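You operate a simulated robot arm through the tools that you are given. There is no shell and no other tool. Be economical: measure what you need, move in short steps, check, and stop when the job is done.

Carry out the task below with a simulated two-armed robot. There is one attempt and no reset: what you move stays moved.

## Task
Turn the brown calendar to Wednesday, switch the orange lamp off and tidy the red pouch away.
Fine: hold calendar and lamp steady as you work them; the pouch goes in the upper chest drawer, shut it again. Where these are worked on the way, their far stop is far enough and under half their travel is too little: upper chest drawer.

It is judged by the outcome, as a careful person would: the job done as asked, and still so three seconds after it is handed in. It fails if anything else is knocked over, pushed out of place, dropped, spilled or broken.

## Robot
Two 6-joint arms with two-finger parallel grippers on one trunk, on a base that drives. Base frame: it is fixed to the floor where the robot stands at the start and does not move with it; the origin is under the middle of the robot, x ahead of it, y to its left, z up; the surface under the hand at the start is at about z = 0.74. Readings come in m, degrees, newtons and seconds.
The left shoulder is at the start at [0.06, 0.187, 1.122], the right one opposite. With the tool pointing down near the work surface each hand reaches from about 0.1 to 0.6 m from the robot's upright axis, wherever it stands, measured 20 degrees to its own side. Places, roughly: inside of the upper chest drawer [0.5, 0.1, 0.5]; lamp button [0.6, 0.3, 1]; upper chest drawer [0.5, 0.1, 0.6]; weekday dial [0.5, 0, 0.8]. Payload 1.57 kg a hand.
Tool frame (each hand has its own): the origin (TCP) lies between the finger pads and is the grasp point; the fingertips stand 0.03 m ahead of it; z points along the fingers, y is the line along which they close. Largest opening 0.11 m; finger width 0.024, thickness 0.012; the body of the gripper, 0.048 by 0.112 m, starts 0.078 m behind the TCP.
Orientation is told as [roll, pitch, yaw] about the base's x, y, z axes, in that order, counted from this pose: with the fingers straight down and closing along the base's y, the tool's x points along the base's -x, its y along +y and its z along -z.

## Interface
- The arms move only by the tool arm_command. It takes "left_targets", "right_targets" or both (then of equal length, played together; a hand with none holds still); each is a list of rows, each an object of numbers (a shift or turn left out is 0, a gripper value left out holds the last): "ax", "ay", "az": the turn, a rotation vector about the base's x, y, z in degrees; "tx", "ty", "tz": the shift along the base's x, y, z in m; "grip": the finger opening in m, from 0 to 0.11. In form: [{"ax": .., "ay": .., "az": .., "tx": .., "ty": .., "tz": .., "grip": ..}, ...]. A call has 1 to 12 rows; each row is the pose to reach, as a shift and turn from the pose commanded when the call began. Each row takes 0.2 s and may step no farther than 0.05 m and 8.6 degrees from the row before; otherwise, or with a gripper value out of range, the whole call is refused. Where a pose cannot be reached the arm comes as near as it can. A force on the tool above 70 N (or 10 N above the force at the start of the call, whichever is more), or a blocked arm, ends the call early, and 0.2 s more pass. The fingers move at their own pace (about 0.153 m/s each) and stop on an object; they squeeze with about 30 N. The grip force told is the motor's: it shows also when the fingers shut on nothing. Time passes only in rows, and 0.2 s behind the last, so rows that repeat a pose let the fingers close. It gives the time, the measured TCP pose, the force on the tool (base axes), the opening and the grip force at its end, in the units of the frame above (readings bear some noise), with the torque about the TCP (base axes, N m) and any sound that the robot's microphone picked up.
- Cameras (640 x 400 px; columns grow to the right, rows downward): "scene" is now at [0.0082, 0.0144, 1.6557]; the picture's right is [0.21, -0.98, 0.00], its down [-0.82, -0.18, -0.54] and it looks along [0.53, 0.12, -0.84] (base axes); focal length 254 px, centre (320, 200). "left" rides on the left gripper at [0.07, -0.016, -0.141] in its tool frame; the picture's right is [0.23, 0.97, 0.00], its down [-0.86, 0.20, -0.48] and it looks along [-0.47, 0.11, 0.88] (tool axes); focal length 222 px, centre (320, 200). "right" rides on the right gripper at [0.07, 0.016, -0.141] in its tool frame; the picture's right is [-0.23, 0.97, 0.00], its down [-0.86, -0.20, -0.48] and it looks along [-0.47, -0.11, 0.88] (tool axes); focal length 222 px, centre (320, 200). There is no depth. A picture from a camera that has moved, and an enlarged one, comes with that camera's place and axes in the base frame and with its lens.
- grab_frame(camera): a new picture of that camera. No time passes.
- slide_trunk(by): slides the trunk up (or, below 0, down) by that many m; the arms and the scene camera ride with it, the base frame stays. It gives what a move gives, with no picture.
- roll_base(legs): drives the robot by 1 to 6 legs, each [ahead, left, turn to the left] in m, m and degrees, along the robot's own axes; the way and the turn of a leg run together, so that a leg with both is an arc; at most 1.5 m and 180 degrees a leg. The arms and the cameras ride along, it lands a little off, and it stops where it bumps. It gives what a move gives.
- turn_head(pan, tilt): turns the head with the scene camera to pan (to the left, within 86 degrees either way) and tilt (down, from -29 to 69), counted from straight ahead of the robot. It gives what a move gives.
- zoom(camera, box): a new picture of the part [left, top, right, bottom] of that camera's present view, enlarged. No time passes.
- job_done(): hands the job in; it is judged then, once.

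Go step by step. Nothing tells you exact positions but the pictures and the camera data: compare them with the known pose of the tool, close in by small moves and look again before you grip or let go. The budget is 120 turns and 108 pictures, counting those below and the enlarged ones. Unless the task says otherwise, let go and move clear before handing in.

The tools are called after "Request:" as a command line: name --argument value ..., lists and objects as JSON in quotes. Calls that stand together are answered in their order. arm_command: Moves the arms, as the interface text tells. Its arguments: {"type":"object","properties":{"left_targets":{"type":"array","items":{"type":"object","properties":{"ax":{"type":"number"},"ay":{"type":"number"},"az":{"type":"number"},"tx":{"type":"number"},"ty":{"type":"number"},"tz":{"type":"number"},"grip":{"type":"number"}}}},"right_targets":{"type":"array","items":{"type":"object","properties":{"ax":{"type":"number"},"ay":{"type":"number"},"az":{"type":"number"},"tx":{"type":"number"},"ty":{"type":"number"},"tz":{"type":"number"},"grip":{"type":"number"}}}}},"required":[]} The other tools are called the same way: slide_trunk (by) slides the trunk up or down; roll_base (legs) drives the base; turn_head (pan, tilt) turns the head that bears the scene camera; grab_frame (camera) takes a picture; zoom (camera, box) takes an enlarged picture of a part of a camera's view; job_done () hands the job in.

At the start:

```text
t: 0.0
left_eef_pos: [0.4329, 0.2169, 1.293]
left_orientation: [0.0, 0.0, 0.0]
left_ft_force: [0.5, 0.6, -0.6]
left_moment: [0.0, 0.0, 0.04]
left_width: 0.1099
left_grasp_force: 0.0
right_eef_pos: [0.4273, -0.1928, 1.3019]
right_orientation: [0.0, 0.0, 0.0]
right_ft_force: [1.3, -0.6, 0.0]
right_moment: [0.04, 0.0, -0.02]
right_width: 0.11
right_grasp_force: 0.1
trunk travel left (down, up): [-0.75, 0.24]
robot x, y, heading: [-0.001, 0.0018, -0.1]
head pan, tilt: [12.4, 57.0]
```

scene: 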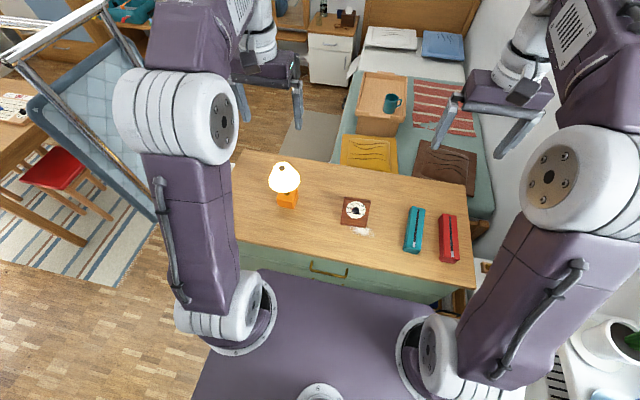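
right: 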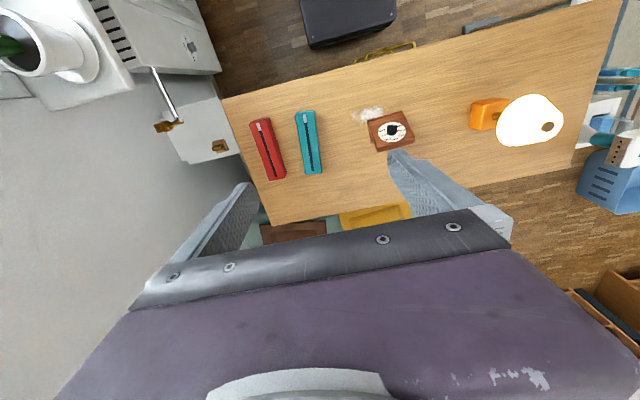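
left: 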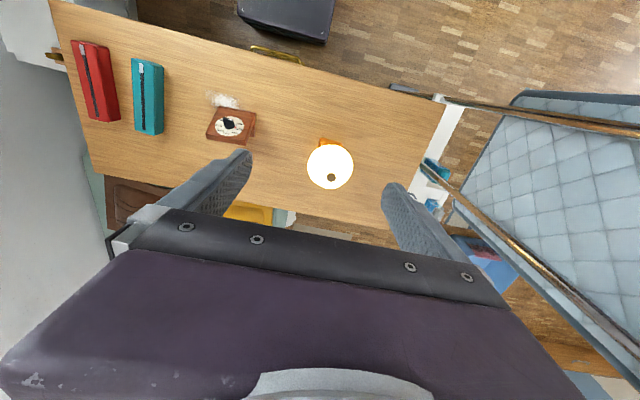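

I see a chest with a desktop carrying an orange lamp, a brown calendar with a dial, and teal and red pouches. I'll zoom in for details first.

Request:
zoom --camera "scene" --box '[320, 180, 400, 240]'

Request:
zoom --camera "scene" --box '[220, 140, 480, 300]'

Request:
zoom --camera "right" --box '[350, 90, 430, 160]'

```text
6.67 times, centred on (360, 210) of scene
camera zoom: at [0.0082, 0.0144, 1.6557], right [0.21, -0.98, 0.0], down [-0.82, -0.18, -0.54], along [0.53, 0.12, -0.84], focal length 1697 px, centre (53, 133)
```

zoom: 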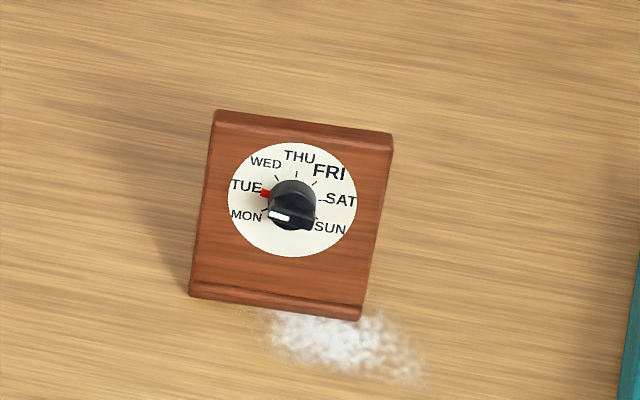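

```text
2.46 times, centred on (350, 220) of scene
camera zoom: at [0.0082, 0.0144, 1.6557], right [0.21, -0.98, 0.0], down [-0.82, -0.18, -0.54], along [0.53, 0.12, -0.84], focal length 626 px, centre (246, 151)
```

zoom: 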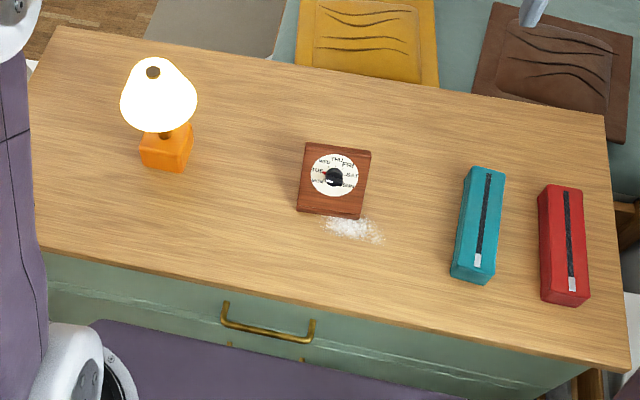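

```text
5.71 times, centred on (390, 125) of right
camera zoom: at [0.3562, -0.1771, 1.4435], right [0.23, 0.97, 0.0], down [0.86, -0.2, 0.48], along [0.47, -0.11, -0.88], focal length 1269 px, centre (-80, 629)
```

zoom: 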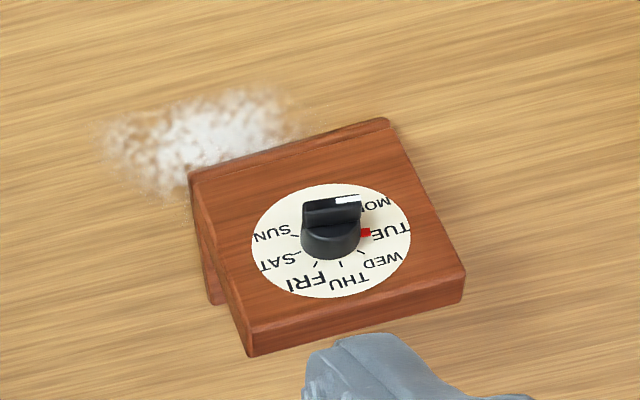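

Request:
arm_command --right_targets '[{"tx": -0.003, "ty": 0.029, "tz": -0.036}, {"tx": -0.006, "ty": 0.058, "tz": -0.072}, {"tx": -0.009, "ty": 0.086, "tz": -0.108}, {"tx": -0.012, "ty": 0.114, "tz": -0.144}, {"tx": -0.015, "ty": 0.142, "tz": -0.18}, {"tx": -0.018, "ty": 0.17, "tz": -0.215}, {"tx": -0.02, "ty": 0.19, "tz": -0.25}]'

Request:
zoom --camera "left" --box '[280, 120, 380, 200]'

Request:
grab_frame --camera "right"

```text
t: 1.6
left_eef_pos: [0.4339, 0.2174, 1.294]
left_orientation: [0.1, 0.0, -0.1]
left_ft_force: [1.3, -0.1, 0.4]
left_moment: [-0.01, 0.02, 0.03]
left_width: 0.1099
left_grasp_force: 0.0
right_eef_pos: [0.4054, -0.0025, 1.0536]
right_orientation: [0.0, 0.1, 0.0]
right_ft_force: [0.0, 0.1, -0.2]
right_moment: [-0.02, -0.01, 0.0]
right_width: 0.1101
right_grasp_force: 0.0
trunk travel left (down, up): [-0.75, 0.24]
robot x, y, heading: [0.0042, -0.005, -0.0]
head pan, tilt: [12.4, 57.0]
```

```text
5.00 times, centred on (330, 160) of left
camera zoom: at [0.365, 0.2012, 1.4344], right [-0.23, 0.97, 0.0], down [0.86, 0.2, 0.48], along [0.47, 0.11, -0.88], focal length 1111 px, centre (270, 400)
```

zoom: 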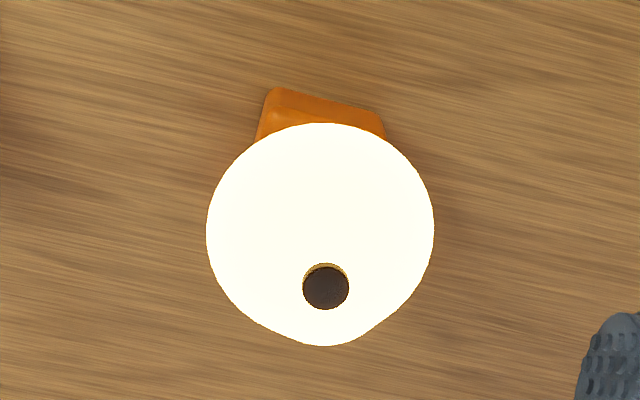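

```text
100 pictures are left
camera right: at [0.3358, 0.0138, 1.1947], right [0.23, 0.97, 0.0], down [0.86, -0.2, 0.48], along [0.47, -0.11, -0.88], focal length 222 px, centre (320, 200)
```

right: 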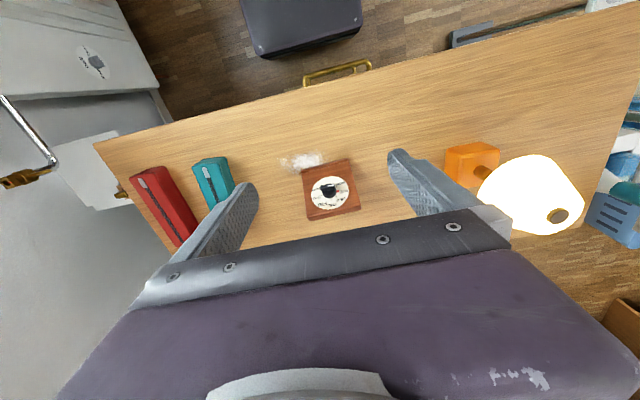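

Request:
zoom --camera "right" --box '[280, 140, 380, 230]'

Request:
zoom --camera "right" --box '[430, 110, 610, 250]'

```text
4.44 times, centred on (330, 185) of right
camera zoom: at [0.3358, 0.0138, 1.1947], right [0.23, 0.97, 0.0], down [0.86, -0.2, 0.48], along [0.47, -0.11, -0.88], focal length 987 px, centre (276, 267)
```

zoom: 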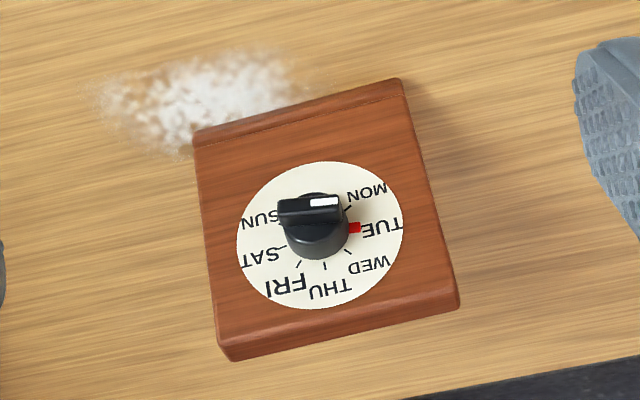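

```text
2.86 times, centred on (520, 180) of right
camera zoom: at [0.3358, 0.0138, 1.1947], right [0.23, 0.97, 0.0], down [0.86, -0.2, 0.48], along [0.47, -0.11, -0.88], focal length 635 px, centre (-251, 257)
```

zoom: 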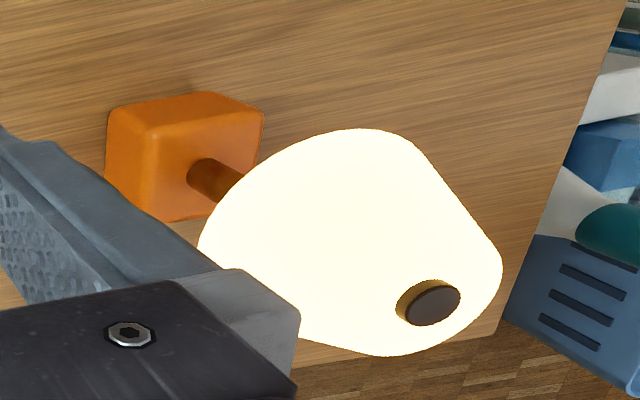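

Request:
arm_command --right_targets '[{"tx": 0.004, "ty": -0.03, "tz": -0.01, "ax": 7.2}, {"tx": 0.008, "ty": -0.06, "tz": -0.02, "ax": 14.4}, {"tx": 0.012, "ty": -0.09, "tz": -0.04, "ax": 21.6}, {"tx": 0.016, "ty": -0.11, "tz": -0.06, "ax": 28.8}, {"tx": 0.02, "ty": -0.12, "tz": -0.09, "ax": 36}, {"tx": 0.025, "ty": -0.12, "tz": -0.12, "ax": 43}, {"tx": 0.03, "ty": -0.12, "tz": -0.14, "ax": 50}, {"tx": 0.03, "ty": -0.14, "tz": -0.16, "ax": 58}]'

Request:
grab_frame --camera "right"

```text
t: 3.4
left_eef_pos: [0.4344, 0.215, 1.2939]
left_orientation: [0.1, 0.0, 0.0]
left_ft_force: [0.1, -0.5, 0.0]
left_moment: [-0.03, -0.02, -0.02]
left_width: 0.1099
left_grasp_force: 0.1
right_eef_pos: [0.4359, -0.1447, 0.8899]
right_orientation: [58.3, -0.2, -0.1]
right_ft_force: [-0.3, 0.2, 0.1]
right_moment: [0.01, 0.02, 0.03]
right_width: 0.11
right_grasp_force: 0.1
trunk travel left (down, up): [-0.75, 0.24]
robot x, y, heading: [-0.0033, 0.0035, -0.1]
head pan, tilt: [12.4, 57.0]
```

```text
97 pictures are left
camera right: at [0.3659, -0.257, 0.9791], right [0.23, 0.51, 0.83], down [0.85, -0.51, 0.08], along [0.47, 0.69, -0.55], focal length 222 px, centre (320, 200)
```

right: 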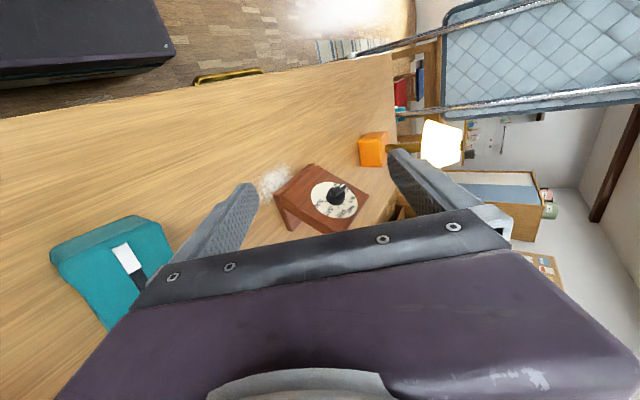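

Request:
zoom --camera "right" --box '[250, 150, 390, 240]'

Request:
zoom --camera "right" --box '[340, 110, 490, 200]'

```text
4.44 times, centred on (320, 195) of right
camera zoom: at [0.3659, -0.257, 0.9791], right [0.23, 0.51, 0.83], down [0.85, -0.51, 0.08], along [0.47, 0.69, -0.55], focal length 987 px, centre (320, 222)
```

zoom: 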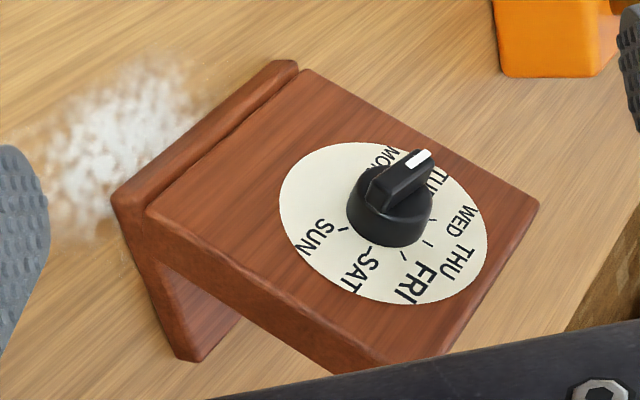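

```text
4.27 times, centred on (415, 155) of right
camera zoom: at [0.3659, -0.257, 0.9791], right [0.23, 0.51, 0.83], down [0.85, -0.51, 0.08], along [0.47, 0.69, -0.55], focal length 948 px, centre (-85, 392)
```

zoom: 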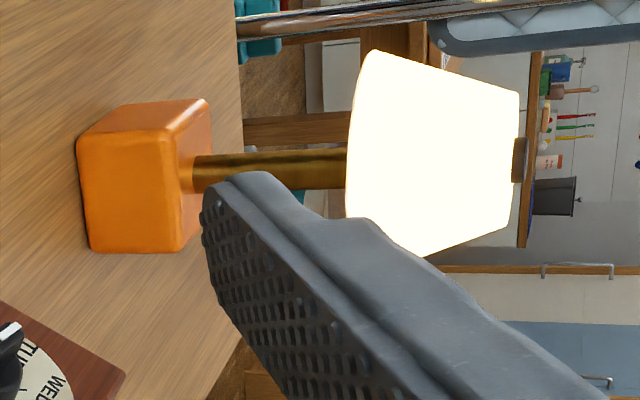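

Request:
arm_command --right_targets '[{"tx": 0.01, "ty": -0.006, "tz": 0.02, "ax": 2.05, "ay": -5.96, "az": 4.68}, {"tx": 0.02, "ty": -0.012, "tz": 0.04, "ax": 4.1, "ay": -11.9, "az": 9.35}, {"tx": 0.03, "ty": -0.018, "tz": 0.05, "ax": 6.15, "ay": -17.9, "az": 14.0}, {"tx": 0.04, "ty": -0.025, "tz": 0.05, "ax": 8.2, "ay": -23.85, "az": 18.7}, {"tx": 0.055, "ty": -0.025, "tz": 0.05, "ax": 10.25, "ay": -29.8, "az": 23.4}, {"tx": 0.07, "ty": -0.025, "tz": 0.05, "ax": 12.3, "ay": -35.8, "az": 28.05}, {"tx": 0.085, "ty": -0.025, "tz": 0.045, "ax": 14.35, "ay": -41.7, "az": 32.7}, {"tx": 0.1, "ty": -0.025, "tz": 0.04, "ax": 16.4, "ay": -47.7, "az": 37.4, "grip": 0.05}, {"tx": 0.1, "ty": -0.025, "tz": 0.04, "ax": 16.4, "ay": -47.7, "az": 37.4, "grip": 0.05}]'

Request:
grab_frame --camera "right"

Request:
grab_frame --camera "scene"

```text
t: 5.4
left_eef_pos: [0.4335, 0.2165, 1.2937]
left_orientation: [0.0, 0.0, 0.0]
left_ft_force: [-0.1, 0.6, 0.1]
left_moment: [-0.02, 0.02, -0.01]
left_width: 0.1101
left_grasp_force: 0.1
right_eef_pos: [0.4752, -0.1613, 0.9539]
right_orientation: [56.8, -49.5, 40.5]
right_ft_force: [0.1, 0.2, 0.2]
right_moment: [-0.05, -0.02, 0.0]
right_width: 0.0504
right_grasp_force: 0.1
right hand out of reach, approached as far as the arm can: row 6, 7, 8, 9
trunk travel left (down, up): [-0.75, 0.24]
robot x, y, heading: [-0.0012, -0.001, 0.1]
head pan, tilt: [12.4, 57.0]
```

```text
94 pictures are left
camera right: at [0.4596, -0.3175, 0.9599], right [-0.71, 0.1, 0.7], down [0.7, -0.07, 0.71], along [0.12, 0.99, -0.02], focal length 222 px, centre (320, 200)
```

right: 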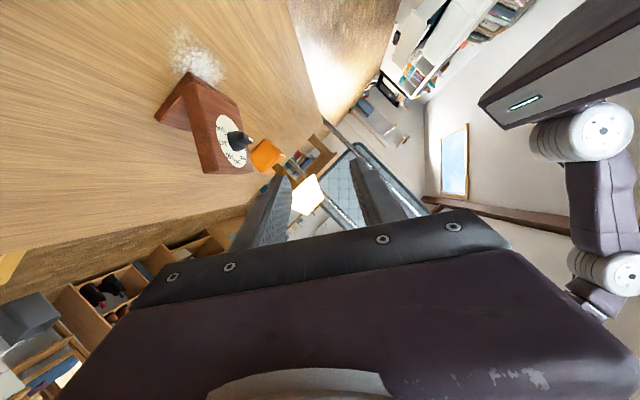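

```text
93 pictures are left
camera scene: at [0.0085, 0.0141, 1.6557], right [0.21, -0.98, 0.0], down [-0.82, -0.18, -0.54], along [0.53, 0.12, -0.84], focal length 254 px, centre (320, 200)
```

scene: 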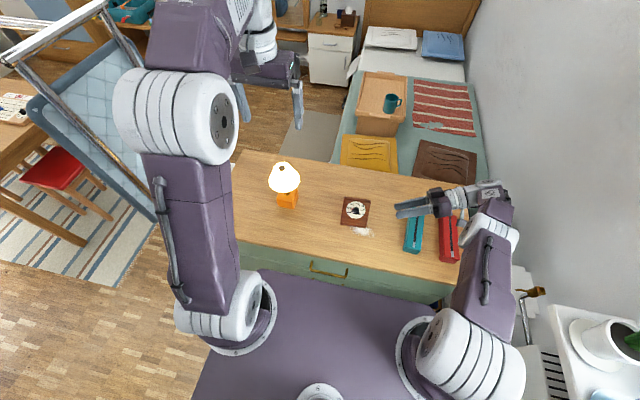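

Request:
roll_base --legs '[[0.08, 0, 0]]'

Request:
zoom --camera "right" --box '[130, 10, 310, 200]'

Request:
grab_frame --camera "left"

```text
t: 6.5
left_eef_pos: [0.5115, 0.218, 1.2945]
left_orientation: [0.0, -0.1, 0.0]
left_ft_force: [-0.1, 0.1, -1.1]
left_moment: [0.01, -0.04, -0.01]
left_width: 0.1099
left_grasp_force: 0.0
right_eef_pos: [0.5546, -0.1597, 0.9546]
right_orientation: [56.7, -49.5, 40.6]
right_ft_force: [0.0, 0.2, 0.3]
right_moment: [0.0, 0.03, 0.0]
right_width: 0.0498
right_grasp_force: 0.1
trunk travel left (down, up): [-0.75, 0.24]
robot x, y, heading: [0.0803, -0.0002, 0.0]
head pan, tilt: [12.4, 57.0]
```

```text
2.11 times, centred on (220, 105) of right
camera zoom: at [0.5379, -0.3173, 0.9608], right [-0.71, 0.1, 0.7], down [0.7, -0.07, 0.71], along [0.12, 0.99, -0.02], focal length 468 px, centre (530, 400)
```

zoom: 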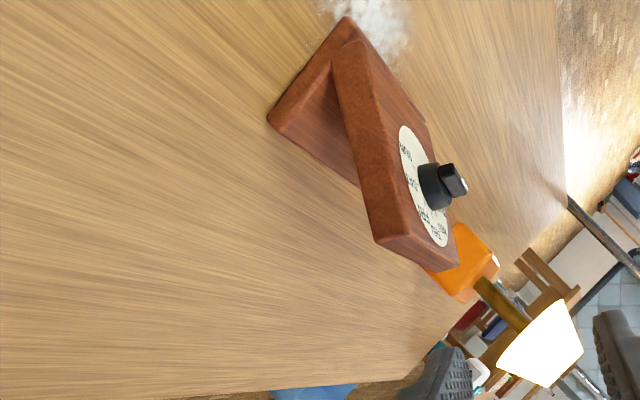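

```text
91 pictures are left
camera left: at [0.4421, 0.2003, 1.4354], right [-0.23, 0.97, 0.0], down [0.85, 0.2, 0.48], along [0.47, 0.11, -0.88], focal length 222 px, centre (320, 200)
```

left: 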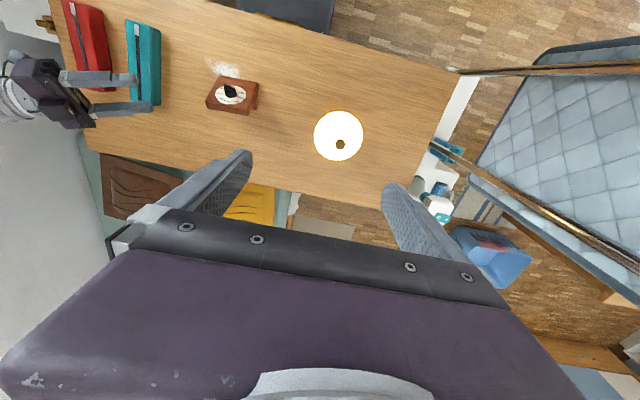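

Request:
zoom --camera "scene" --box '[320, 180, 520, 305]'

Request:
zoom --camera "left" --box '[40, 0, 270, 144]'

```text
3.20 times, centred on (420, 242) of scene
camera zoom: at [0.0859, 0.0146, 1.6557], right [0.21, -0.98, 0.0], down [-0.82, -0.18, -0.55], along [0.53, 0.12, -0.84], focal length 814 px, centre (0, 64)
```

zoom: 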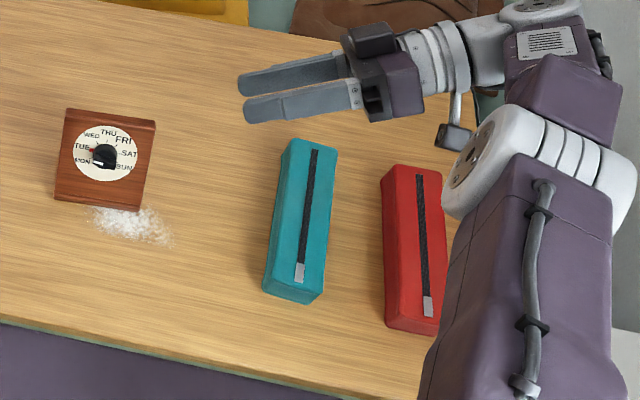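

```text
2.78 times, centred on (155, 72) of left
camera zoom: at [0.4421, 0.2003, 1.4354], right [-0.23, 0.97, 0.0], down [0.85, 0.2, 0.48], along [0.47, 0.11, -0.88], focal length 617 px, centre (778, 556)
```

zoom: 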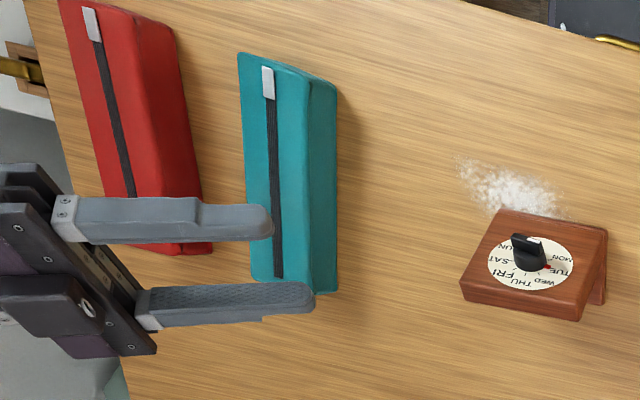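

Request:
arm_command --right_targets '[{"tx": 0.001, "tz": -0.038, "ay": -0.8}, {"tx": 0.002, "tz": -0.076, "ay": -1.6}, {"tx": 0.004, "tz": -0.114, "ay": -2.5}]'

Request:
grab_frame --camera "right"

```text
t: 7.3
left_eef_pos: [0.5148, 0.2176, 1.2933]
left_orientation: [0.0, 0.1, 0.1]
left_ft_force: [0.9, 0.5, 0.5]
left_moment: [0.01, -0.01, 0.0]
left_width: 0.1099
left_grasp_force: 0.1
right_eef_pos: [0.5243, -0.1503, 0.8733]
right_orientation: [54.7, -51.1, 42.1]
right_ft_force: [-0.3, 0.2, 0.5]
right_moment: [0.0, 0.01, 0.01]
right_width: 0.0499
right_grasp_force: 0.0
right hand out of reach, approached as far as the arm can: row 1, 2, 3
trunk travel left (down, up): [-0.75, 0.24]
robot x, y, heading: [0.0818, -0.0008, -0.1]
head pan, tilt: [12.4, 57.0]
```

```text
88 pictures are left
camera right: at [0.5072, -0.3074, 0.8785], right [-0.73, 0.1, 0.68], down [0.67, -0.07, 0.74], along [0.12, 0.99, -0.01], focal length 222 px, centre (320, 200)
```

right: 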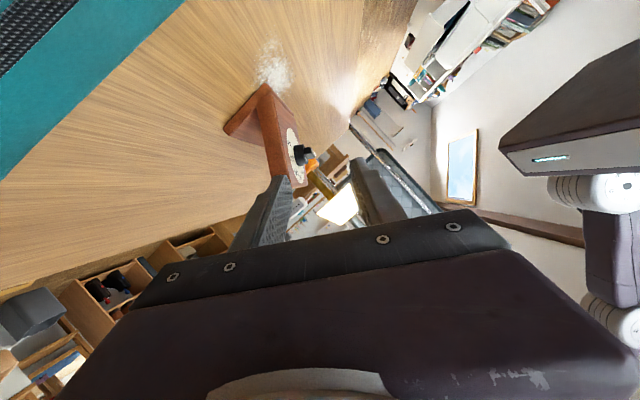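

Request:
arm_command --right_targets '[{"tz": 0.045, "tx": -0.01}, {"tz": 0.09, "tx": -0.02}, {"tz": 0.13, "tx": -0.02}]'

```text
t: 8.1
left_eef_pos: [0.5122, 0.2168, 1.294]
left_orientation: [0.1, 0.0, 0.0]
left_ft_force: [-0.1, 0.6, 0.0]
left_moment: [-0.03, -0.01, 0.02]
left_width: 0.1098
left_grasp_force: 0.0
right_eef_pos: [0.5024, -0.1473, 1.007]
right_orientation: [54.1, -51.4, 42.6]
right_ft_force: [0.6, 0.3, -0.1]
right_moment: [0.03, 0.01, 0.03]
right_width: 0.05
right_grasp_force: 0.1
trunk travel left (down, up): [-0.75, 0.24]
robot x, y, heading: [0.0769, -0.0019, 0.2]
head pan, tilt: [12.4, 57.0]
```

Request:
slide_trunk --by -0.08

Request:
grab_frame --camera "left"

Request:
grab_frame --camera "scene"

```text
t: 9.2
left_eef_pos: [0.5141, 0.2173, 1.2135]
left_orientation: [0.1, 0.1, -0.2]
left_ft_force: [0.2, 0.0, 0.3]
left_moment: [0.03, -0.01, 0.0]
left_width: 0.1097
left_grasp_force: 0.0
right_eef_pos: [0.5043, -0.1479, 0.9257]
right_orientation: [54.2, -51.3, 42.5]
right_ft_force: [-0.1, 0.3, 0.2]
right_moment: [0.01, 0.02, -0.01]
right_width: 0.0502
right_grasp_force: 0.1
trunk travel left (down, up): [-0.67, 0.32]
robot x, y, heading: [0.0776, -0.0023, 0.2]
head pan, tilt: [12.4, 57.0]
```

```text
87 pictures are left
camera left: at [0.444, 0.2002, 1.3549], right [-0.23, 0.97, 0.0], down [0.85, 0.2, 0.48], along [0.47, 0.11, -0.88], focal length 222 px, centre (320, 200)
```

left: 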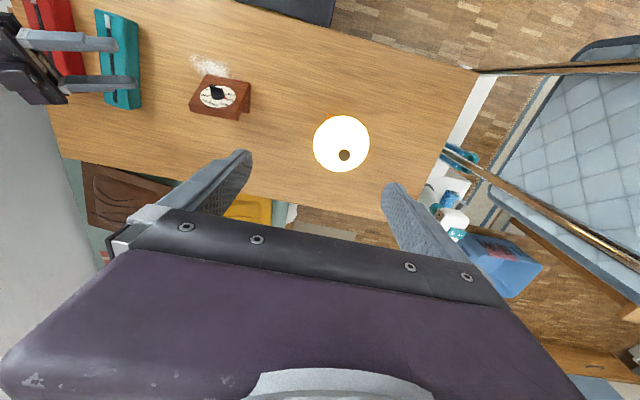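

```text
86 pictures are left
camera scene: at [0.0881, 0.0145, 1.5757], right [0.21, -0.98, 0.0], down [-0.82, -0.18, -0.55], along [0.53, 0.12, -0.84], focal length 254 px, centre (320, 200)
```

scene: 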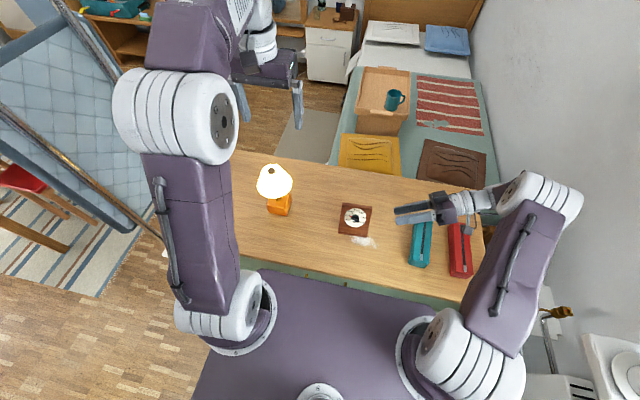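

Request:
slide_trunk --by -0.08

Request:
grab_frame --camera "right"

```text
t: 10.4
left_eef_pos: [0.5126, 0.2169, 1.1329]
left_orientation: [0.0, 0.0, 0.0]
left_ft_force: [-0.4, -0.8, 0.4]
left_moment: [-0.01, 0.04, 0.03]
left_width: 0.1098
left_grasp_force: 0.1
right_eef_pos: [0.5048, -0.1482, 0.8464]
right_orientation: [54.2, -51.2, 42.6]
right_ft_force: [0.5, 0.3, 0.3]
right_moment: [0.0, -0.01, -0.01]
right_width: 0.0497
right_grasp_force: 0.0
trunk travel left (down, up): [-0.59, 0.4]
robot x, y, heading: [0.0817, 0.0002, -0.0]
head pan, tilt: [12.4, 57.0]
```

```text
85 pictures are left
camera right: at [0.4868, -0.3054, 0.8511], right [-0.73, 0.1, 0.67], down [0.67, -0.07, 0.74], along [0.12, 0.99, -0.01], focal length 222 px, centre (320, 200)
```

right: 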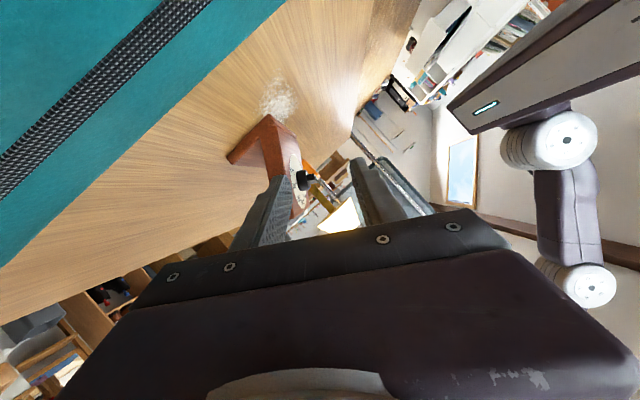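

Request:
arm_command --right_targets '[{"tx": 0.02, "ty": 0.0, "tz": -0.008}, {"tx": 0.042, "ty": 0.015, "tz": -0.018}]'

Request:
zoom --camera "right" --box '[200, 90, 360, 250]'

```text
t: 11.0
left_eef_pos: [0.5142, 0.2173, 1.1333]
left_orientation: [0.0, 0.0, 0.1]
left_ft_force: [-0.2, 0.2, -0.4]
left_moment: [-0.01, 0.01, 0.0]
left_width: 0.1099
left_grasp_force: 0.1
right_eef_pos: [0.5467, -0.1335, 0.83]
right_orientation: [54.2, -51.3, 42.5]
right_ft_force: [0.1, -0.5, 0.1]
right_moment: [0.01, 0.01, 0.03]
right_width: 0.05
right_grasp_force: 0.1
trunk travel left (down, up): [-0.59, 0.4]
robot x, y, heading: [0.0818, -0.0006, -0.1]
head pan, tilt: [12.4, 57.0]
```

```text
2.50 times, centred on (280, 170) of right
camera zoom: at [0.5303, -0.2904, 0.8334], right [-0.73, 0.1, 0.67], down [0.67, -0.07, 0.74], along [0.12, 0.99, -0.01], focal length 555 px, centre (420, 275)
```

zoom: 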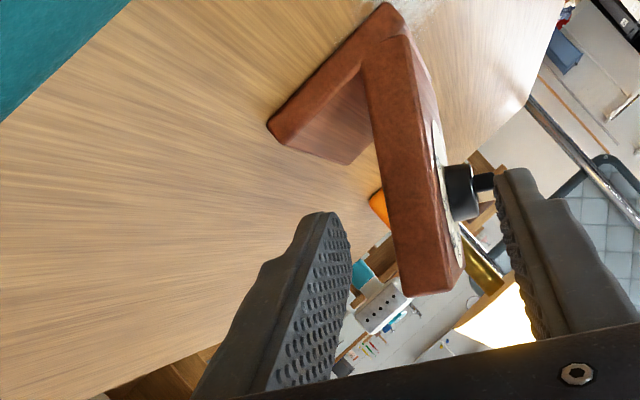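

Request:
arm_command --right_targets '[{"tx": 0.002, "ty": 0.022, "tz": -0.012}, {"tx": -0.004, "ty": 0.044, "tz": -0.02}, {"tx": -0.0106, "ty": 0.065, "tz": -0.029}]'

Request:
zoom --camera "right" --box '[200, 90, 360, 250]'

Request:
zoom --camera "left" --box '[60, 30, 300, 180]'

```text
t: 11.8
left_eef_pos: [0.514, 0.2171, 1.1338]
left_orientation: [-0.1, 0.0, 0.0]
left_ft_force: [-0.2, 0.4, -0.4]
left_moment: [0.0, -0.03, -0.01]
left_width: 0.1099
left_grasp_force: 0.1
right_eef_pos: [0.5357, -0.0672, 0.7968]
right_orientation: [54.1, -51.3, 42.5]
right_ft_force: [-0.3, 0.3, -0.2]
right_moment: [0.02, 0.0, -0.03]
right_width: 0.0499
right_grasp_force: 0.1
trunk travel left (down, up): [-0.59, 0.4]
robot x, y, heading: [0.0799, 0.0007, -0.0]
head pan, tilt: [12.4, 57.0]
```

```text
2.50 times, centred on (280, 170) of right
camera zoom: at [0.5186, -0.2254, 0.8026], right [-0.73, 0.1, 0.67], down [0.67, -0.07, 0.74], along [0.12, 0.99, -0.01], focal length 555 px, centre (420, 275)
```

zoom: 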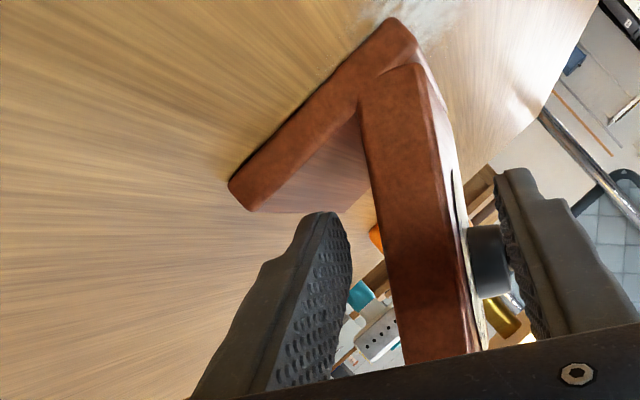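

```text
2.67 times, centred on (180, 105) of left
camera zoom: at [0.4443, 0.2006, 1.2747], right [-0.23, 0.97, 0.0], down [0.86, 0.2, 0.48], along [0.47, 0.11, -0.88], focal length 592 px, centre (693, 453)
```

zoom: 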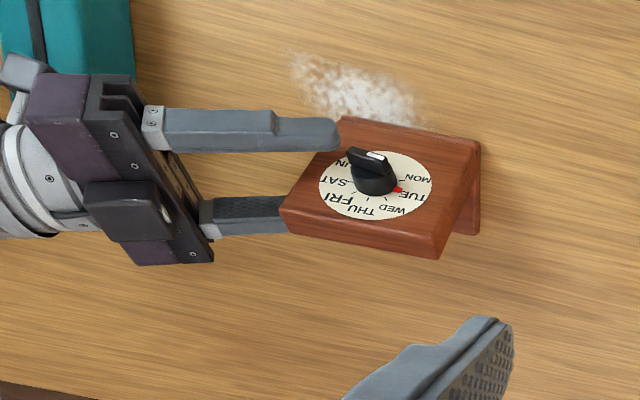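

Request:
arm_command --right_targets '[{"tx": 0.0035, "tz": -0.002, "grip": 0.026}, {"tx": 0.0035, "tz": -0.002, "grip": 0.026}]'

Request:
zoom --camera "right" --box '[200, 90, 360, 250]'

```text
t: 12.4
left_eef_pos: [0.5122, 0.2169, 1.134]
left_orientation: [0.0, -0.1, 0.0]
left_ft_force: [0.0, 0.0, 0.2]
left_moment: [0.01, 0.02, -0.01]
left_width: 0.1099
left_grasp_force: 0.1
right_eef_pos: [0.5382, -0.0686, 0.7982]
right_orientation: [54.2, -51.5, 42.5]
right_ft_force: [-2.7, -0.7, 5.5]
right_moment: [-0.66, 0.14, -0.2]
right_width: 0.028
right_grasp_force: 0.9
trunk travel left (down, up): [-0.59, 0.4]
robot x, y, heading: [0.0831, 0.004, 0.1]
head pan, tilt: [12.4, 57.0]
```

```text
2.50 times, centred on (280, 170) of right
camera zoom: at [0.5218, -0.2255, 0.802], right [-0.74, 0.1, 0.67], down [0.67, -0.07, 0.74], along [0.12, 0.99, -0.01], focal length 555 px, centre (420, 275)
```

zoom: 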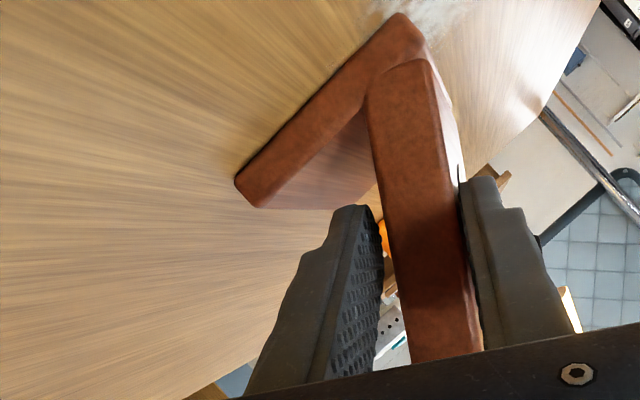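

Request:
arm_command --right_targets '[{"tx": -0.004, "tz": 0.0025, "grip": 0.026}, {"tx": -0.004, "tz": 0.0025, "grip": 0.022}, {"tx": -0.004, "tz": 0.0025, "grip": 0.022}]'

Request:
zoom --camera "right" --box '[200, 90, 360, 250]'

```text
t: 13.2
left_eef_pos: [0.5136, 0.2165, 1.1338]
left_orientation: [-0.1, 0.0, 0.0]
left_ft_force: [-0.1, 0.1, -0.1]
left_moment: [-0.04, 0.02, -0.01]
left_width: 0.1099
left_grasp_force: 0.0
right_eef_pos: [0.5363, -0.0679, 0.799]
right_orientation: [54.2, -51.4, 42.5]
right_ft_force: [-0.1, -0.9, -1.0]
right_moment: [0.02, 0.03, -0.01]
right_width: 0.0231
right_grasp_force: 0.5
trunk travel left (down, up): [-0.59, 0.4]
robot x, y, heading: [0.0777, -0.0017, 0.2]
head pan, tilt: [12.4, 57.0]
```

```text
2.50 times, centred on (280, 170) of right
camera zoom: at [0.5184, -0.2252, 0.8042], right [-0.74, 0.1, 0.67], down [0.67, -0.07, 0.74], along [0.12, 0.99, -0.01], focal length 555 px, centre (420, 275)
```

zoom: 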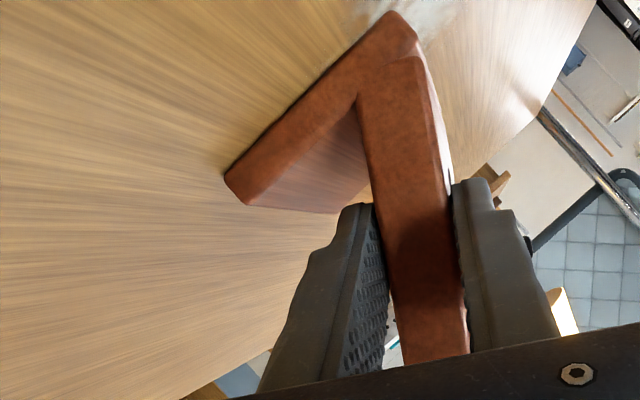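

Request:
arm_command --right_targets '[{"tx": -0.0005, "grip": 0.015}, {"tx": -0.0005, "grip": 0.01}, {"tx": -0.0005, "grip": 0.01}]'

```text
t: 14.0
left_eef_pos: [0.5137, 0.2173, 1.1343]
left_orientation: [0.0, -0.1, 0.0]
left_ft_force: [0.2, -0.9, 0.9]
left_moment: [0.02, 0.01, 0.01]
left_width: 0.1099
left_grasp_force: 0.1
right_eef_pos: [0.5353, -0.0679, 0.7995]
right_orientation: [54.2, -51.4, 42.6]
right_ft_force: [0.0, 0.2, 5.8]
right_moment: [0.72, 0.35, 0.07]
right_width: 0.0217
right_grasp_force: 30.7
trunk travel left (down, up): [-0.59, 0.4]
robot x, y, heading: [0.0804, 0.0017, 0.2]
head pan, tilt: [12.4, 57.0]
```

Request:
arm_command --left_targets '[{"tx": -0.01, "ty": -0.02, "tz": 0.0, "ay": -8}, {"tx": -0.02, "ty": -0.05, "tz": 0.0, "ay": -16}, {"tx": -0.03, "ty": -0.08, "tz": -0.01, "ay": -24}, {"tx": -0.045, "ty": -0.1, "tz": -0.03, "ay": -32}, {"tx": -0.06, "ty": -0.12, "tz": -0.05, "ay": -40}, {"tx": -0.07, "ty": -0.135, "tz": -0.08, "ay": -48}, {"tx": -0.08, "ty": -0.15, "tz": -0.1, "ay": -56}]'

Request:
grab_frame --camera "scene"

Request:
grab_frame --camera "left"

```text
t: 15.6
left_eef_pos: [0.4492, 0.0424, 1.0522]
left_orientation: [0.3, -55.9, -0.3]
left_ft_force: [1.2, 0.4, -0.5]
left_moment: [0.01, 0.0, -0.02]
left_width: 0.11
left_grasp_force: 0.0
left hand out of reach, approached as far as the arm can: row 5, 7
right_eef_pos: [0.5335, -0.0675, 0.799]
right_orientation: [54.4, -51.4, 42.5]
right_ft_force: [0.3, -0.4, 10.6]
right_moment: [0.7, 0.54, 0.1]
right_width: 0.0217
right_grasp_force: 30.0
trunk travel left (down, up): [-0.59, 0.4]
robot x, y, heading: [0.0823, -0.0008, 0.1]
head pan, tilt: [12.4, 57.0]
```

```text
79 pictures are left
camera scene: at [0.0883, 0.0132, 1.4958], right [0.21, -0.98, 0.0], down [-0.82, -0.18, -0.55], along [0.53, 0.12, -0.84], focal length 254 px, centre (320, 200)
```

scene: 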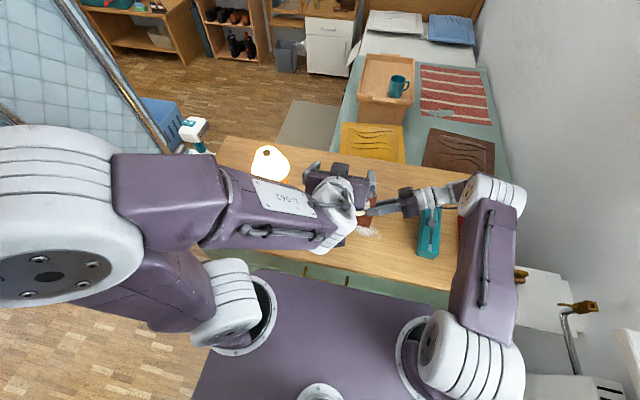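

```text
78 pictures are left
camera left: at [0.2939, 0.026, 1.073], right [-0.13, 0.97, -0.19], down [0.08, 0.2, 0.98], along [0.99, 0.11, -0.11], focal length 222 px, centre (320, 200)
```

left: 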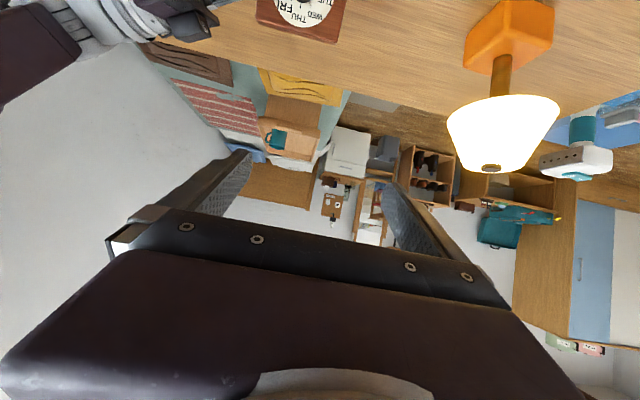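

The knob is on a steep panel, and the left arm is too folded to reach it from here. I'll release the calendar, back the hands off, and yaw the robot left so that both arms fit.

Request:
arm_command --right_targets '[{"grip": 0.05}, {"grip": 0.05}, {"tx": 0.01, "ty": -0.04, "tz": 0.016, "grip": 0.05}, {"tx": 0.019, "ty": -0.08, "tz": 0.032}, {"tx": 0.0, "ty": -0.09, "tz": 0.075}, {"tx": -0.03, "ty": -0.1, "tz": 0.11}, {"tx": -0.06, "ty": -0.11, "tz": 0.145}, {"tx": -0.09, "ty": -0.12, "tz": 0.18}, {"tx": -0.1, "ty": -0.12, "tz": 0.22}]'

Request:
grab_frame --camera "scene"

```text
t: 17.6
left_eef_pos: [0.4494, 0.0446, 1.0507]
left_orientation: [0.1, -55.8, 0.0]
left_ft_force: [0.4, 0.7, -1.0]
left_moment: [0.0, 0.05, 0.01]
left_width: 0.1099
left_grasp_force: 0.0
right_eef_pos: [0.4334, -0.1874, 1.0178]
right_orientation: [54.3, -51.3, 42.5]
right_ft_force: [0.7, -0.2, 0.1]
right_moment: [0.02, 0.0, 0.0]
right_width: 0.0501
right_grasp_force: 0.1
trunk travel left (down, up): [-0.59, 0.4]
robot x, y, heading: [0.0849, 0.0007, -0.0]
head pan, tilt: [12.4, 57.0]
```

```text
77 pictures are left
camera scene: at [0.0874, 0.0153, 1.4956], right [0.21, -0.98, 0.0], down [-0.82, -0.18, -0.55], along [0.53, 0.12, -0.84], focal length 254 px, centre (320, 200)
```

scene: 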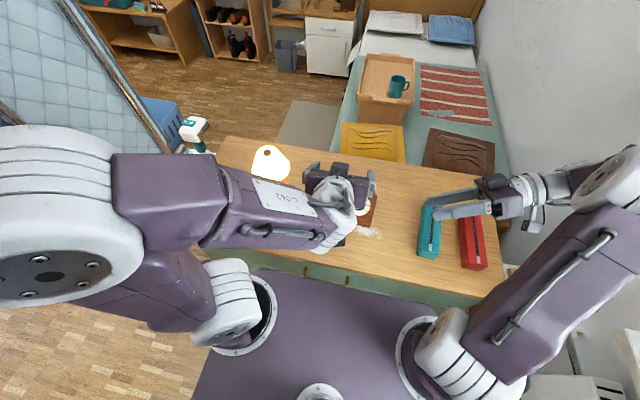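

Request:
roll_base --legs '[[-0.075, 0, 0], [0, 0, 30]]'

Request:
grab_frame --camera "scene"

Request:
grab_frame --camera "right"

```text
t: 20.1
left_eef_pos: [0.3064, 0.2189, 1.0506]
left_orientation: [0.2, -55.9, 29.5]
left_ft_force: [-0.2, -0.2, 0.8]
left_moment: [0.04, -0.01, -0.01]
left_width: 0.11
left_grasp_force: 0.0
right_eef_pos: [0.4065, 0.0098, 1.0177]
right_orientation: [54.2, -51.2, 71.9]
right_ft_force: [-0.6, -0.8, -0.3]
right_moment: [-0.02, 0.02, 0.0]
right_width: 0.0503
right_grasp_force: 0.0
trunk travel left (down, up): [-0.59, 0.4]
robot x, y, heading: [0.0051, 0.0023, 29.3]
head pan, tilt: [12.4, 57.0]
```

```text
76 pictures are left
camera scene: at [0.005, 0.0166, 1.4957], right [0.67, -0.75, 0.0], down [-0.63, -0.56, -0.54], along [0.41, 0.36, -0.84], focal length 254 px, centre (320, 200)
```

scene: 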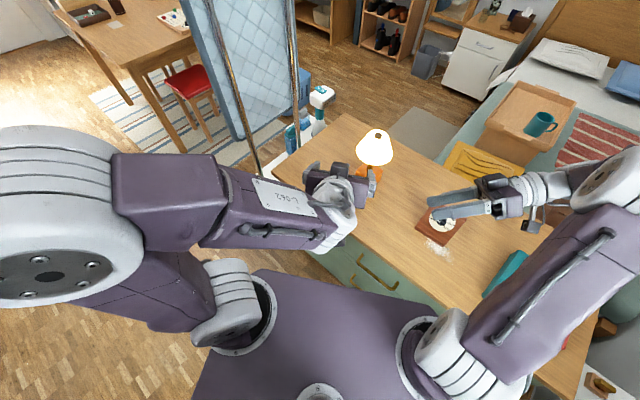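

```text
75 pictures are left
camera right: at [0.4685, -0.1347, 1.0223], right [-0.69, -0.27, 0.67], down [0.62, 0.26, 0.74], along [-0.38, 0.92, -0.01], focal length 222 px, centre (320, 200)
```

right: 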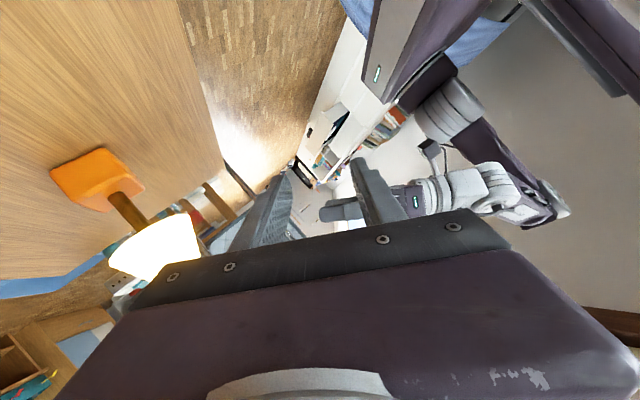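

Request:
arm_command --right_targets '[{"tx": 0.03, "ty": -0.035, "az": -6}, {"tx": 0.06, "ty": -0.07, "az": -12}, {"tx": 0.09, "ty": -0.105, "tz": -0.01, "az": -18}, {"tx": 0.115, "ty": -0.14, "tz": -0.03, "az": -24}, {"tx": 0.14, "ty": -0.165, "tz": -0.06, "az": -29.4}, {"tx": 0.142, "ty": -0.165, "tz": -0.1, "az": -29.4}, {"tx": 0.142, "ty": -0.16, "tz": -0.145, "az": -29.4}, {"tx": 0.1405, "ty": -0.144, "tz": -0.187, "az": -29.4}]'

Request:
zoom --camera "right" --box '[200, 90, 360, 250]'

```text
t: 21.9
left_eef_pos: [0.3069, 0.2189, 1.0509]
left_orientation: [0.3, -55.9, 29.4]
left_ft_force: [-0.7, 0.4, 0.4]
left_moment: [-0.02, -0.01, 0.04]
left_width: 0.1098
left_grasp_force: 0.0
right_eef_pos: [0.5474, -0.1317, 0.8317]
right_orientation: [54.3, -51.4, 42.6]
right_ft_force: [0.0, 0.5, 0.2]
right_moment: [0.03, 0.02, 0.01]
right_width: 0.05
right_grasp_force: 0.1
trunk travel left (down, up): [-0.59, 0.4]
robot x, y, heading: [0.0027, 0.0013, 29.4]
head pan, tilt: [12.4, 57.0]
```

```text
2.50 times, centred on (280, 170) of right
camera zoom: at [0.5304, -0.2895, 0.8358], right [-0.74, 0.1, 0.67], down [0.67, -0.07, 0.74], along [0.12, 0.99, -0.01], focal length 555 px, centre (420, 275)
```

zoom: 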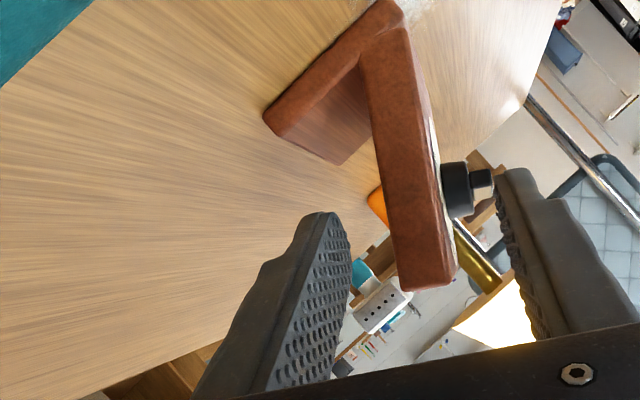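

Request:
arm_command --right_targets '[{"tx": -0.002, "ty": 0.022, "tz": -0.012}, {"tx": -0.007, "ty": 0.043, "tz": -0.022}, {"tx": -0.012, "ty": 0.064, "tz": -0.032}, {"tx": -0.012, "ty": 0.064, "tz": -0.032, "grip": 0.024}, {"tx": -0.012, "ty": 0.064, "tz": -0.032, "grip": 0.024}]'

Request:
zoom --camera "right" --box '[200, 90, 360, 250]'

```text
t: 23.1
left_eef_pos: [0.3061, 0.2194, 1.052]
left_orientation: [0.1, -55.9, 29.4]
left_ft_force: [-0.3, 0.1, 0.6]
left_moment: [0.03, 0.03, -0.04]
left_width: 0.11
left_grasp_force: 0.2
right_eef_pos: [0.5359, -0.0693, 0.7992]
right_orientation: [54.2, -51.4, 42.5]
right_ft_force: [-0.4, -1.0, 0.6]
right_moment: [0.02, -0.02, 0.03]
right_width: 0.024
right_grasp_force: 0.1
trunk travel left (down, up): [-0.59, 0.4]
robot x, y, heading: [0.0043, -0.0004, 29.3]
head pan, tilt: [12.4, 57.0]
```

```text
2.50 times, centred on (280, 170) of right
camera zoom: at [0.5185, -0.2264, 0.8039], right [-0.73, 0.1, 0.67], down [0.67, -0.07, 0.74], along [0.12, 0.99, -0.01], focal length 555 px, centre (420, 275)
```

zoom: 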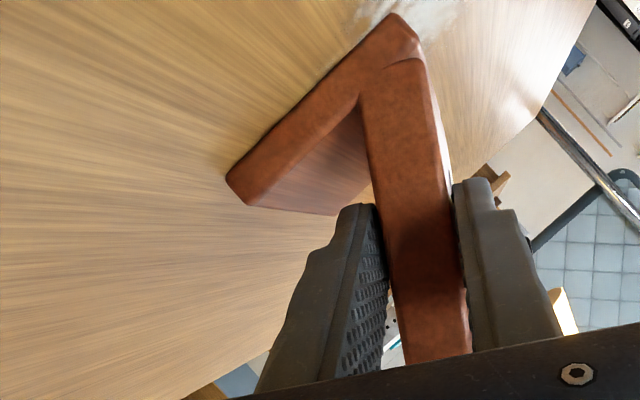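

Request:
arm_command --right_targets '[{"grip": 0.015}, {"grip": 0.01}, {"grip": 0.01}, {"grip": 0.01}, {"grip": 0.01}, {"grip": 0.01}]' --left_targets '[{"tx": 0.02, "ty": -0.036, "tz": -0.015, "az": -6, "grip": 0.05}, {"tx": 0.04, "ty": -0.072, "tz": -0.03, "az": -12, "grip": 0.05}, {"tx": 0.06, "ty": -0.108, "tz": -0.05, "az": -18, "grip": 0.05}, {"tx": 0.08, "ty": -0.144, "tz": -0.07, "az": -24, "grip": 0.05}, {"tx": 0.1, "ty": -0.18, "tz": -0.09, "az": -29.4, "grip": 0.05}, {"tx": 0.12, "ty": -0.215, "tz": -0.12, "az": -29.4, "grip": 0.05}]'

Request:
grab_frame --camera "left"

```text
refused: row 6 steps farther than a row can; nothing moved
```

```text
72 pictures are left
camera left: at [0.1786, 0.1284, 1.0733], right [-0.59, 0.78, -0.19], down [-0.02, 0.21, 0.98], along [0.81, 0.58, -0.11], focal length 222 px, centre (320, 200)
```

left: 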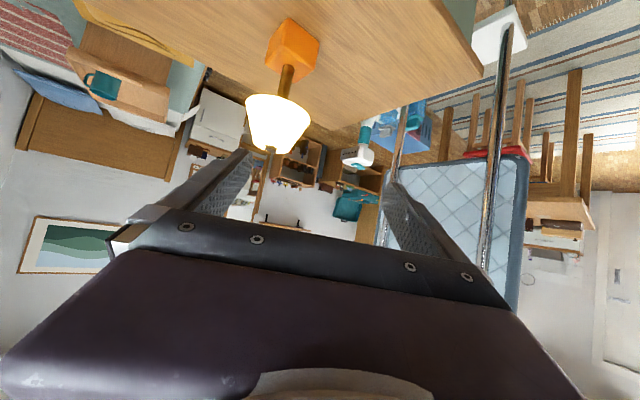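

Request:
arm_command --right_targets '[{"grip": 0.015}, {"grip": 0.01}, {"grip": 0.01}, {"grip": 0.01}, {"grip": 0.01}, {"grip": 0.01}]' --left_targets '[{"tx": 0.02, "ty": -0.036, "tz": -0.015, "az": -6, "grip": 0.05}, {"tx": 0.04, "ty": -0.072, "tz": -0.03, "az": -12, "grip": 0.05}, {"tx": 0.06, "ty": -0.108, "tz": -0.05, "az": -18, "grip": 0.05}, {"tx": 0.08, "ty": -0.144, "tz": -0.07, "az": -24, "grip": 0.05}, {"tx": 0.1, "ty": -0.18, "tz": -0.09, "az": -29.4, "grip": 0.05}, {"tx": 0.118, "ty": -0.215, "tz": -0.115, "az": -29.4, "grip": 0.05}]'

Request:
grab_frame --camera "left"

```text
t: 24.5
left_eef_pos: [0.4243, 0.005, 0.9385]
left_orientation: [0.2, -55.8, -0.1]
left_ft_force: [1.1, -0.1, -0.6]
left_moment: [0.01, 0.02, -0.02]
left_width: 0.0501
left_grasp_force: 0.0
right_eef_pos: [0.5356, -0.0693, 0.7994]
right_orientation: [54.3, -51.3, 42.5]
right_ft_force: [-2.1, -0.6, 7.6]
right_moment: [0.32, 0.55, -0.01]
right_width: 0.0217
right_grasp_force: 30.0
trunk travel left (down, up): [-0.59, 0.4]
robot x, y, heading: [0.0075, 0.0001, 29.2]
head pan, tilt: [12.4, 57.0]
```

```text
71 pictures are left
camera left: at [0.2688, -0.0127, 0.9601], right [-0.13, 0.97, -0.19], down [0.08, 0.2, 0.98], along [0.99, 0.11, -0.11], focal length 222 px, centre (320, 200)
```

left: 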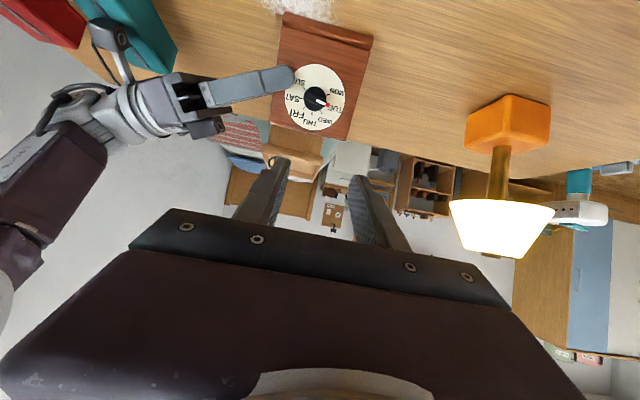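

Request:
zoom --camera "left" --box '[265, 50, 365, 140]'

```text
4.44 times, centred on (315, 95) of left
camera zoom: at [0.2688, -0.0127, 0.9601], right [-0.13, 0.97, -0.19], down [0.08, 0.2, 0.98], along [0.99, 0.11, -0.11], focal length 987 px, centre (342, 667)
```

zoom: 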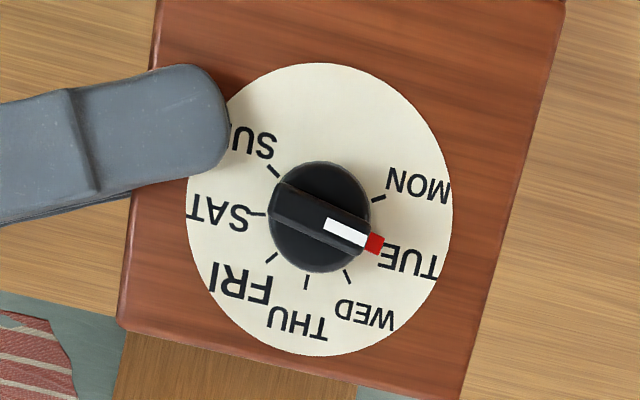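

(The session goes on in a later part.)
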